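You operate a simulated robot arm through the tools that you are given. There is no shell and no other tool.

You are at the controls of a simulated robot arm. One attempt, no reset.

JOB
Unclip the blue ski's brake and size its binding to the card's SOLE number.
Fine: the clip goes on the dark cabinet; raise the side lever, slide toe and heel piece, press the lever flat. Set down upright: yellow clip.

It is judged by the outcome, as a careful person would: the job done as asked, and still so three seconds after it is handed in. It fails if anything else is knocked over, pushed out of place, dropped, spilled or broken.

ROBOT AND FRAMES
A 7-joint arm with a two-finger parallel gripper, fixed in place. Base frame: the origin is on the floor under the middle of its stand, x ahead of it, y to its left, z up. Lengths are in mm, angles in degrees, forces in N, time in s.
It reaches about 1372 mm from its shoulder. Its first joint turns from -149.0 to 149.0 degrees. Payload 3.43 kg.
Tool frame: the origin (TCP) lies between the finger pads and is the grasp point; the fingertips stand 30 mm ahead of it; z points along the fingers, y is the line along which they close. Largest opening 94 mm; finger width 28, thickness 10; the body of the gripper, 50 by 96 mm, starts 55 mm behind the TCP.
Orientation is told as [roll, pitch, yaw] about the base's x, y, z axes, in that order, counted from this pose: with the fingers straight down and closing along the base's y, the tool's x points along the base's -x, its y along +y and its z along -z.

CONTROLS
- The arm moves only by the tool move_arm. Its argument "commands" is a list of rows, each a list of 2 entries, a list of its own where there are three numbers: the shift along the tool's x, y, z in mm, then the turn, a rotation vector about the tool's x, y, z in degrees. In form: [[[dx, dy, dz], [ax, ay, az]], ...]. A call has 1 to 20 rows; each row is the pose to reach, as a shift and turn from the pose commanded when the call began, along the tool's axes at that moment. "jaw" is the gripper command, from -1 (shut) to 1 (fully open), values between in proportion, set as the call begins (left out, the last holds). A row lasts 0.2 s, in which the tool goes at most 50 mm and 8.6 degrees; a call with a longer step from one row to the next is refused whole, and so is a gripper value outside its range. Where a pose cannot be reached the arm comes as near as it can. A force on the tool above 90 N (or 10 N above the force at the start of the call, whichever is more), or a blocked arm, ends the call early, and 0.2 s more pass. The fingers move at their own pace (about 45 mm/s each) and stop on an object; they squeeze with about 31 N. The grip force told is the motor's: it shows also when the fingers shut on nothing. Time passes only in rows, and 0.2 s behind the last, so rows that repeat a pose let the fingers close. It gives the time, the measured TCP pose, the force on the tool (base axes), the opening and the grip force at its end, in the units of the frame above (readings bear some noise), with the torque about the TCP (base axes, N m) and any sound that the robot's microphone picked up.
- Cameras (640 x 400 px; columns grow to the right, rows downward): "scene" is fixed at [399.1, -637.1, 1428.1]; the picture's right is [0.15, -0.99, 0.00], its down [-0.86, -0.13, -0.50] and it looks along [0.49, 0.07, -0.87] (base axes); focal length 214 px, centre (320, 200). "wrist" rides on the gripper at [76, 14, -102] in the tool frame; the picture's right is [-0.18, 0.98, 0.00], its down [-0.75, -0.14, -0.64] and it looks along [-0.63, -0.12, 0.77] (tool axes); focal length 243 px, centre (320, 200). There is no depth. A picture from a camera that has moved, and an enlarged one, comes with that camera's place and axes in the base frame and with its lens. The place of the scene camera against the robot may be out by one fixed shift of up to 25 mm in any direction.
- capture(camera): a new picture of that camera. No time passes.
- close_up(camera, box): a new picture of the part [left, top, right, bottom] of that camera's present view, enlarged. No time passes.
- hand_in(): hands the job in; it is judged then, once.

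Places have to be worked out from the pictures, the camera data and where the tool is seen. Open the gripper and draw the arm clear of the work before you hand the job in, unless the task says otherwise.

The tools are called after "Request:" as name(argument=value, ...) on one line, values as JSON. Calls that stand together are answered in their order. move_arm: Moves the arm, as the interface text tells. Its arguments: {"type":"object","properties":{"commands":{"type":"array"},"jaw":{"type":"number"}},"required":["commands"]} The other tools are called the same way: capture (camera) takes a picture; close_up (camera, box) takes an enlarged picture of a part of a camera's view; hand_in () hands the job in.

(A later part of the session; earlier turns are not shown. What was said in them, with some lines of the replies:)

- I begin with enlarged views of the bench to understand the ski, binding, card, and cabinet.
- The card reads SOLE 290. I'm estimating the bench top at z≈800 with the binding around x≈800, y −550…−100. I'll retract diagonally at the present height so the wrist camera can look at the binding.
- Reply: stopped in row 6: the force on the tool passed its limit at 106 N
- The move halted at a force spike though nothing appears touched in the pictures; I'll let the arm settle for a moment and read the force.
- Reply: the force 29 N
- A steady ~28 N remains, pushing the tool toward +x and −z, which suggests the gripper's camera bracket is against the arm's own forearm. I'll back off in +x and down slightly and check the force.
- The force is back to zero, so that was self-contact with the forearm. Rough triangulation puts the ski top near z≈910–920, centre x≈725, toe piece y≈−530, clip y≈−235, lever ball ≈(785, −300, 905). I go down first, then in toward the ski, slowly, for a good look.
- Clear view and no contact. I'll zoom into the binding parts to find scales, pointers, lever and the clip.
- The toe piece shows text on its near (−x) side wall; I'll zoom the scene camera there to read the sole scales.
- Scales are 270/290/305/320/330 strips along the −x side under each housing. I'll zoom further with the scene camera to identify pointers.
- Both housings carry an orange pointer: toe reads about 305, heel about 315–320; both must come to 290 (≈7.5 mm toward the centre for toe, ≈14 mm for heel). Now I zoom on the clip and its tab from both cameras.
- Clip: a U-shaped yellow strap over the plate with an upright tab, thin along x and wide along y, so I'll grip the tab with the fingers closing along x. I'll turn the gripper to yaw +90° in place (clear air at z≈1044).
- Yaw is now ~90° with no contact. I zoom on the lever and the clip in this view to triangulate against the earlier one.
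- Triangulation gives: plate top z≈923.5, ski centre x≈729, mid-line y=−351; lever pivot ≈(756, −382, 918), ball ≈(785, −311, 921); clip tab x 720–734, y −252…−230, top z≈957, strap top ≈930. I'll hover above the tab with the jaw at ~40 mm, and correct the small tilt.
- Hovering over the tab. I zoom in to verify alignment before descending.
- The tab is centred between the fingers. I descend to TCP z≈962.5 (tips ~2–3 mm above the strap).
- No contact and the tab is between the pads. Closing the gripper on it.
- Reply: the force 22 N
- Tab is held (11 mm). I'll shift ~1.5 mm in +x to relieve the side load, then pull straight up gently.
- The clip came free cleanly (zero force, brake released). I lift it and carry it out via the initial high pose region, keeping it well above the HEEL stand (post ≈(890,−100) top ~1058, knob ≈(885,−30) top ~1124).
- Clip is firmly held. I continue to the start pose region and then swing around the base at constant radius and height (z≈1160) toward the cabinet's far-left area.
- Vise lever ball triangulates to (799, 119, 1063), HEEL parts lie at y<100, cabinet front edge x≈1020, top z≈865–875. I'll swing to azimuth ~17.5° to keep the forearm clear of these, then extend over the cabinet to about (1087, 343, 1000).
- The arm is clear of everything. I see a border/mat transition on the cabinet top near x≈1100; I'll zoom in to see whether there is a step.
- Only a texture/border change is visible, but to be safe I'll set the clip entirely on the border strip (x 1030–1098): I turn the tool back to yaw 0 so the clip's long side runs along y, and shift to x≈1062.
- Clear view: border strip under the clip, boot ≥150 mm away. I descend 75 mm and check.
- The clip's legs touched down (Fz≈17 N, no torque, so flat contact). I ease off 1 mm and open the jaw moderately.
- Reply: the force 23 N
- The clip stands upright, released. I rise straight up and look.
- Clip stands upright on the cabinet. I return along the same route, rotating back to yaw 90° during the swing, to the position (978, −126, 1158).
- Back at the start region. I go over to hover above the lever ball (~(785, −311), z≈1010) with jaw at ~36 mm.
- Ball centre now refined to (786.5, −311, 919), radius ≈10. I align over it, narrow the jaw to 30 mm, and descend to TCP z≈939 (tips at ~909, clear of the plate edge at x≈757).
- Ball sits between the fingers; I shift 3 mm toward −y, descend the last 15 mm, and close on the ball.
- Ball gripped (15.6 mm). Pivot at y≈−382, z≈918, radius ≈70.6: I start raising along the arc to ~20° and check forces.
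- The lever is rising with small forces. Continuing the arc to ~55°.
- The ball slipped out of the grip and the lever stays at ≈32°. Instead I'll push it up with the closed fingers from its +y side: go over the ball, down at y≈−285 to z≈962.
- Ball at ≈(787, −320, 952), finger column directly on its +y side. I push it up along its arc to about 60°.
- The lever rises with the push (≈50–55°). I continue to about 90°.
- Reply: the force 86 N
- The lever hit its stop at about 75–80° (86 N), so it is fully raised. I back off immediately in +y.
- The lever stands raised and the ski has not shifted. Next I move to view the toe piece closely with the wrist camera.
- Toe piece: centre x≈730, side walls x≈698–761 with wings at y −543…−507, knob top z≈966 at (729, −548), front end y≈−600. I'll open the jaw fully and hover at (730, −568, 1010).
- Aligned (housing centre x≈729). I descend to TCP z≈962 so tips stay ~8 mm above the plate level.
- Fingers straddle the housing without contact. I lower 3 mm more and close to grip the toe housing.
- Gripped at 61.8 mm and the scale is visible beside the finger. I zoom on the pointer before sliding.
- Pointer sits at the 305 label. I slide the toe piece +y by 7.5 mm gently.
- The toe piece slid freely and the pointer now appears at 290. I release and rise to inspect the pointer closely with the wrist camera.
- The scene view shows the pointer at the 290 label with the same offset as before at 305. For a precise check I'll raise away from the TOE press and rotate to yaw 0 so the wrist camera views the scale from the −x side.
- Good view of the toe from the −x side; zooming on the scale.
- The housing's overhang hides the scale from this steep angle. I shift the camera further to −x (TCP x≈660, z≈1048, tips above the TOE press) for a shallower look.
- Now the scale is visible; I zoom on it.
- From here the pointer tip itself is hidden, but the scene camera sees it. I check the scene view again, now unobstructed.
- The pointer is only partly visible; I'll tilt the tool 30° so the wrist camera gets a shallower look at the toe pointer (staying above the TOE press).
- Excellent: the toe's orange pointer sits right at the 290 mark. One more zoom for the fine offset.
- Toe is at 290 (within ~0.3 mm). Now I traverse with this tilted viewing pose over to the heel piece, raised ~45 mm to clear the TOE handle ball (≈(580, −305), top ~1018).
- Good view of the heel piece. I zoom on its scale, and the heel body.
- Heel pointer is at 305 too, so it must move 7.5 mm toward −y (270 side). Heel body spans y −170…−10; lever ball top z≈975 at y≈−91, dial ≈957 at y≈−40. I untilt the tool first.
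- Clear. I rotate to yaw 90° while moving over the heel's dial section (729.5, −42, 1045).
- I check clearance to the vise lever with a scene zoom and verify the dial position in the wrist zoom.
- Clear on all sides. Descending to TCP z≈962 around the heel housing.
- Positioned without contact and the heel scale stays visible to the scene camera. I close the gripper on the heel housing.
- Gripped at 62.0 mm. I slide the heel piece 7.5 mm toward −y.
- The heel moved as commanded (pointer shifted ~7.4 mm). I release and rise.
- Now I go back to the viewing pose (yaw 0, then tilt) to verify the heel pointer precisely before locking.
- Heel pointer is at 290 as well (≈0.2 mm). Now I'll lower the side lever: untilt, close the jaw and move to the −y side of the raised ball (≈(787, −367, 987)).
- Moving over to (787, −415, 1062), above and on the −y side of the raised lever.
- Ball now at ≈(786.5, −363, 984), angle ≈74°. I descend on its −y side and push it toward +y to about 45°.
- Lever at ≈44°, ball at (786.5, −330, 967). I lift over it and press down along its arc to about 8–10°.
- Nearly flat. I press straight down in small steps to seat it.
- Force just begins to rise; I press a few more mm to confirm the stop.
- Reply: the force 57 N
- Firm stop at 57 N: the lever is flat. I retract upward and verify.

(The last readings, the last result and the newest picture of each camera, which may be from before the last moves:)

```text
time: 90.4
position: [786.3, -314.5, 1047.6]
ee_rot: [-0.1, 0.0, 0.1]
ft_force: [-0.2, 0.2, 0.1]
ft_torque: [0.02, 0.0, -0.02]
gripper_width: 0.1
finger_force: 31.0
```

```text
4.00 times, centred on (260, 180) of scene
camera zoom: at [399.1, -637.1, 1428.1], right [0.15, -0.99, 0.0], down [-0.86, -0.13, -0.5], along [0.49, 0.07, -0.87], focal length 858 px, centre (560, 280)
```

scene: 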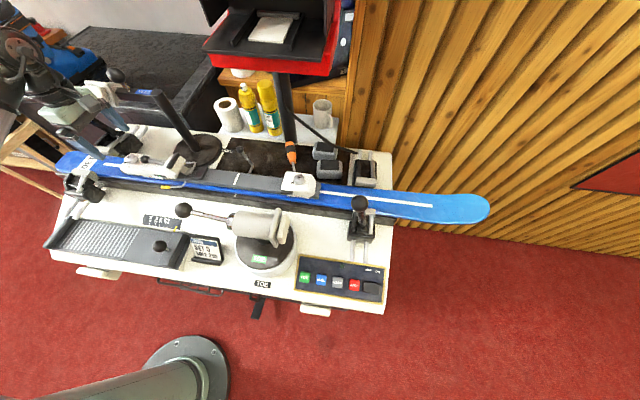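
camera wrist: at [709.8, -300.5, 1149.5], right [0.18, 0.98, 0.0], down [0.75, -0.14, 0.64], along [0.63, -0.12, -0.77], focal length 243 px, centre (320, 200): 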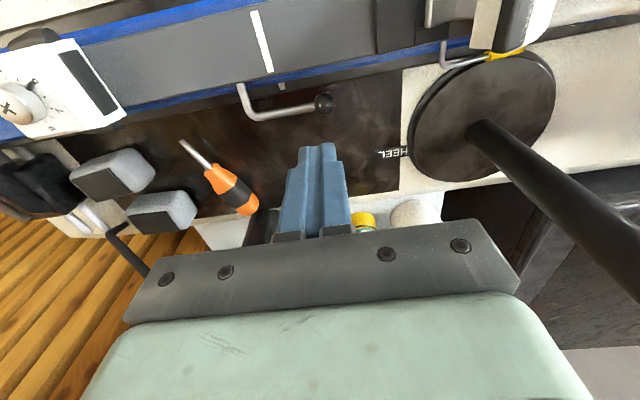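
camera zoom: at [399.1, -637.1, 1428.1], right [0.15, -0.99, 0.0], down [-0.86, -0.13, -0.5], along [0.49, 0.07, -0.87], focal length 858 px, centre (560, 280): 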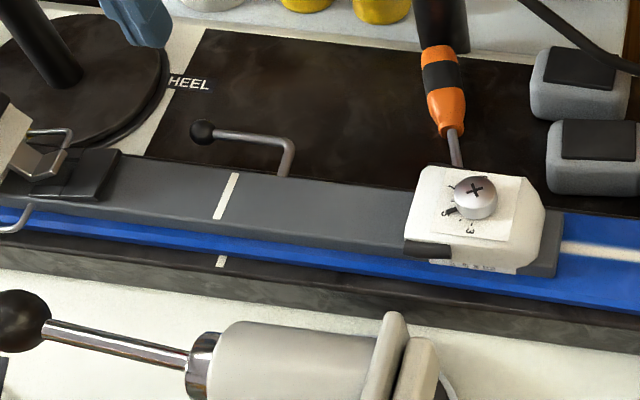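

Lever flat, both pointers unchanged at 290. I draw the arm clear back to its start pose and open the gripper.

Request:
move_arm(commands=[[[-15, 28, -12], [0, 0, 0]], [[-30, 56, -25], [0, 0, 0]], [[-44, 84, -37], [0, 0, 0]], [[-56, 104, -52], [0, 0, 0]], [[-67, 123, -67], [0, 0, 0]], [[-92, 136, -76], [0, 0, 0]], [[-117, 149, -84], [0, 0, 0]], [[-142, 162, -93], [0, 0, 0]], [[-167, 175, -102], [0, 0, 0]], [[-192, 188, -110], [0, 0, 0]], [[-192, 188, -110], [0, 0, 0]]])

Request:
move_arm(commands=[[[0, 0, 0], [0, 0, 0]], [[0, 0, 0], [0, 0, 0]], [[0, 0, 0], [0, 0, 0]], [[0, 0, 0], [0, 0, 0]], [[0, 0, 0], [0, 0, 0]], [[0, 0, 0], [0, 0, 0]]], jaw=1)

Request:
capture(camera="scene")

Request:
close_up(camera="scene", box=[0, 0, 220, 140])

Request:
close_up(camera="scene", box=[40, 120, 220, 220])

```text
time: 92.8
position: [978.7, -125.1, 1157.3]
ee_rot: [0.0, 0.1, -0.1]
ft_force: [0.3, -0.4, 0.8]
ft_torque: [-0.04, -0.02, 0.0]
gripper_width: 0.0
finger_force: 31.7
```

```text
time: 94.2
position: [978.0, -124.8, 1157.0]
ee_rot: [-0.1, -0.1, 0.0]
ft_force: [-0.1, -0.7, 1.1]
ft_torque: [0.01, 0.0, -0.02]
gripper_width: 93.9
finger_force: 0.0
```

```text
taken
```

scene: 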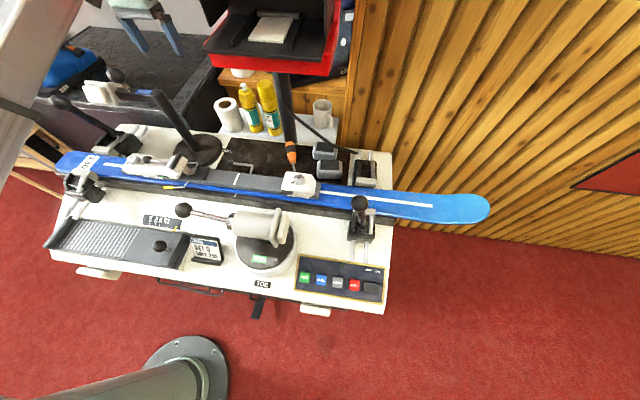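

```text
2.86 times, centred on (110, 70) of scene
camera zoom: at [399.1, -637.1, 1428.1], right [0.15, -0.99, 0.0], down [-0.86, -0.13, -0.5], along [0.49, 0.07, -0.87], focal length 613 px, centre (920, 571)
```

zoom: 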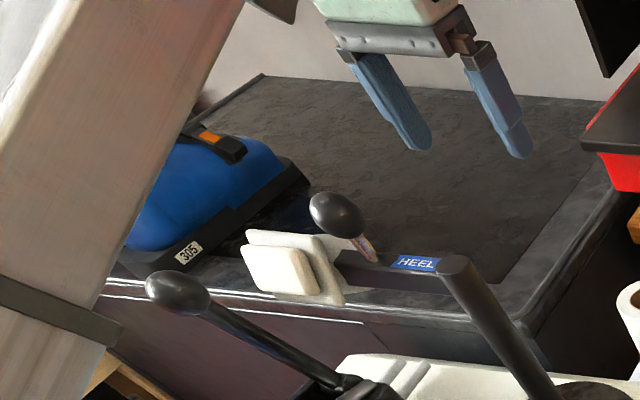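

```text
3.56 times, centred on (130, 170) of scene
camera zoom: at [399.1, -637.1, 1428.1], right [0.15, -0.99, 0.0], down [-0.86, -0.13, -0.5], along [0.49, 0.07, -0.87], focal length 763 px, centre (996, 307)
```

zoom: 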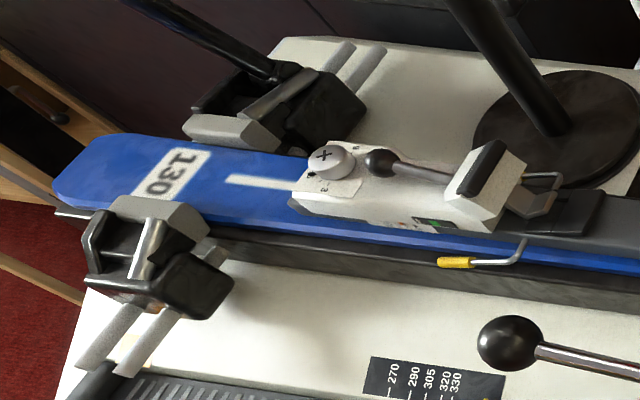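

Everything in the scene is in place; the clip is hidden behind the HEEL pad in this view, so I shift 100 mm in +y to confirm it with the wrist camera.

Request:
move_arm(commands=[[[0, 25, 0], [0, 0, 0]], [[0, 50, 0], [0, 0, 0]], [[0, 75, 0], [0, 0, 0]], [[0, 100, 0], [0, 0, 0]], [[0, 100, 0], [0, 0, 0]]])

Request:
close_up(camera="wrist", box=[480, 40, 640, 240])

Request:
capture(camera="wrist")

```text
time: 95.4
position: [980.5, -24.0, 1156.5]
ee_rot: [0.0, -0.1, -0.1]
ft_force: [0.4, 0.3, 0.4]
ft_torque: [0.0, 0.0, 0.01]
gripper_width: 94.0
finger_force: 0.0
```

```text
2.00 times, centred on (560, 140) of wrist
camera zoom: at [903.7, -11.6, 1257.2], right [0.18, 0.98, 0.0], down [0.75, -0.14, 0.64], along [0.63, -0.12, -0.77], focal length 485 px, centre (-160, 320)
```

zoom: 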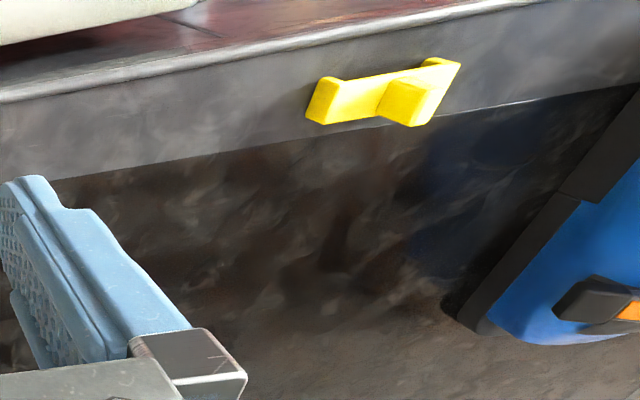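

```text
taken
camera wrist: at [903.7, -11.6, 1257.2], right [0.18, 0.98, 0.0], down [0.75, -0.14, 0.64], along [0.63, -0.12, -0.77], focal length 243 px, centre (320, 200)
```

wrist: 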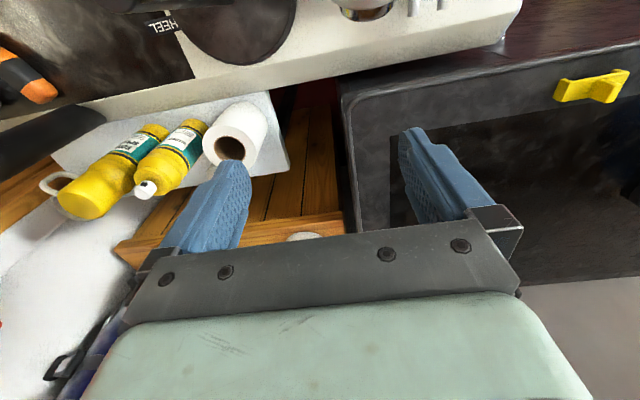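

The clip stands upright on the cabinet. Both pointers are at 290, the lever is flat, the gripper is open and the arm is clear, so I hand in.

Request:
hand_in()

```text
The job is handed in.
```

The blue ski's binding is set to SOLE 290 and the job is handed in. I don't have the judge's result.

- **Brake clip:** the yellow clip is off the ski and standing upright, tab up, on the front border of the dark cabinet. I checked it with the wrist camera just before handing in.
- **Toe and heel:** both pieces started at 305 and now point at 290, within about 0.3 mm on close-up. The scene camera showed both unchanged after the lever was pressed down.
- **Side lever:** it is pressed flat against its stop and lies where it was at the start.

Three contacts were harder than I intended:

- **Early move:** one move stopped on a force spike of 106 N. I think the gripper's camera bracket touched the arm's own forearm.
- **Raising the lever:** the ball slipped out of the grip at about 32°, so I pushed the lever up with closed fingers instead. It reached its stop at 86 N.
- **Closing the lever:** I pressed it flat with 57 N.

I saw nothing displaced by any of these, and the ski had not moved. The gripper is open and the arm is parked clear of the bench.
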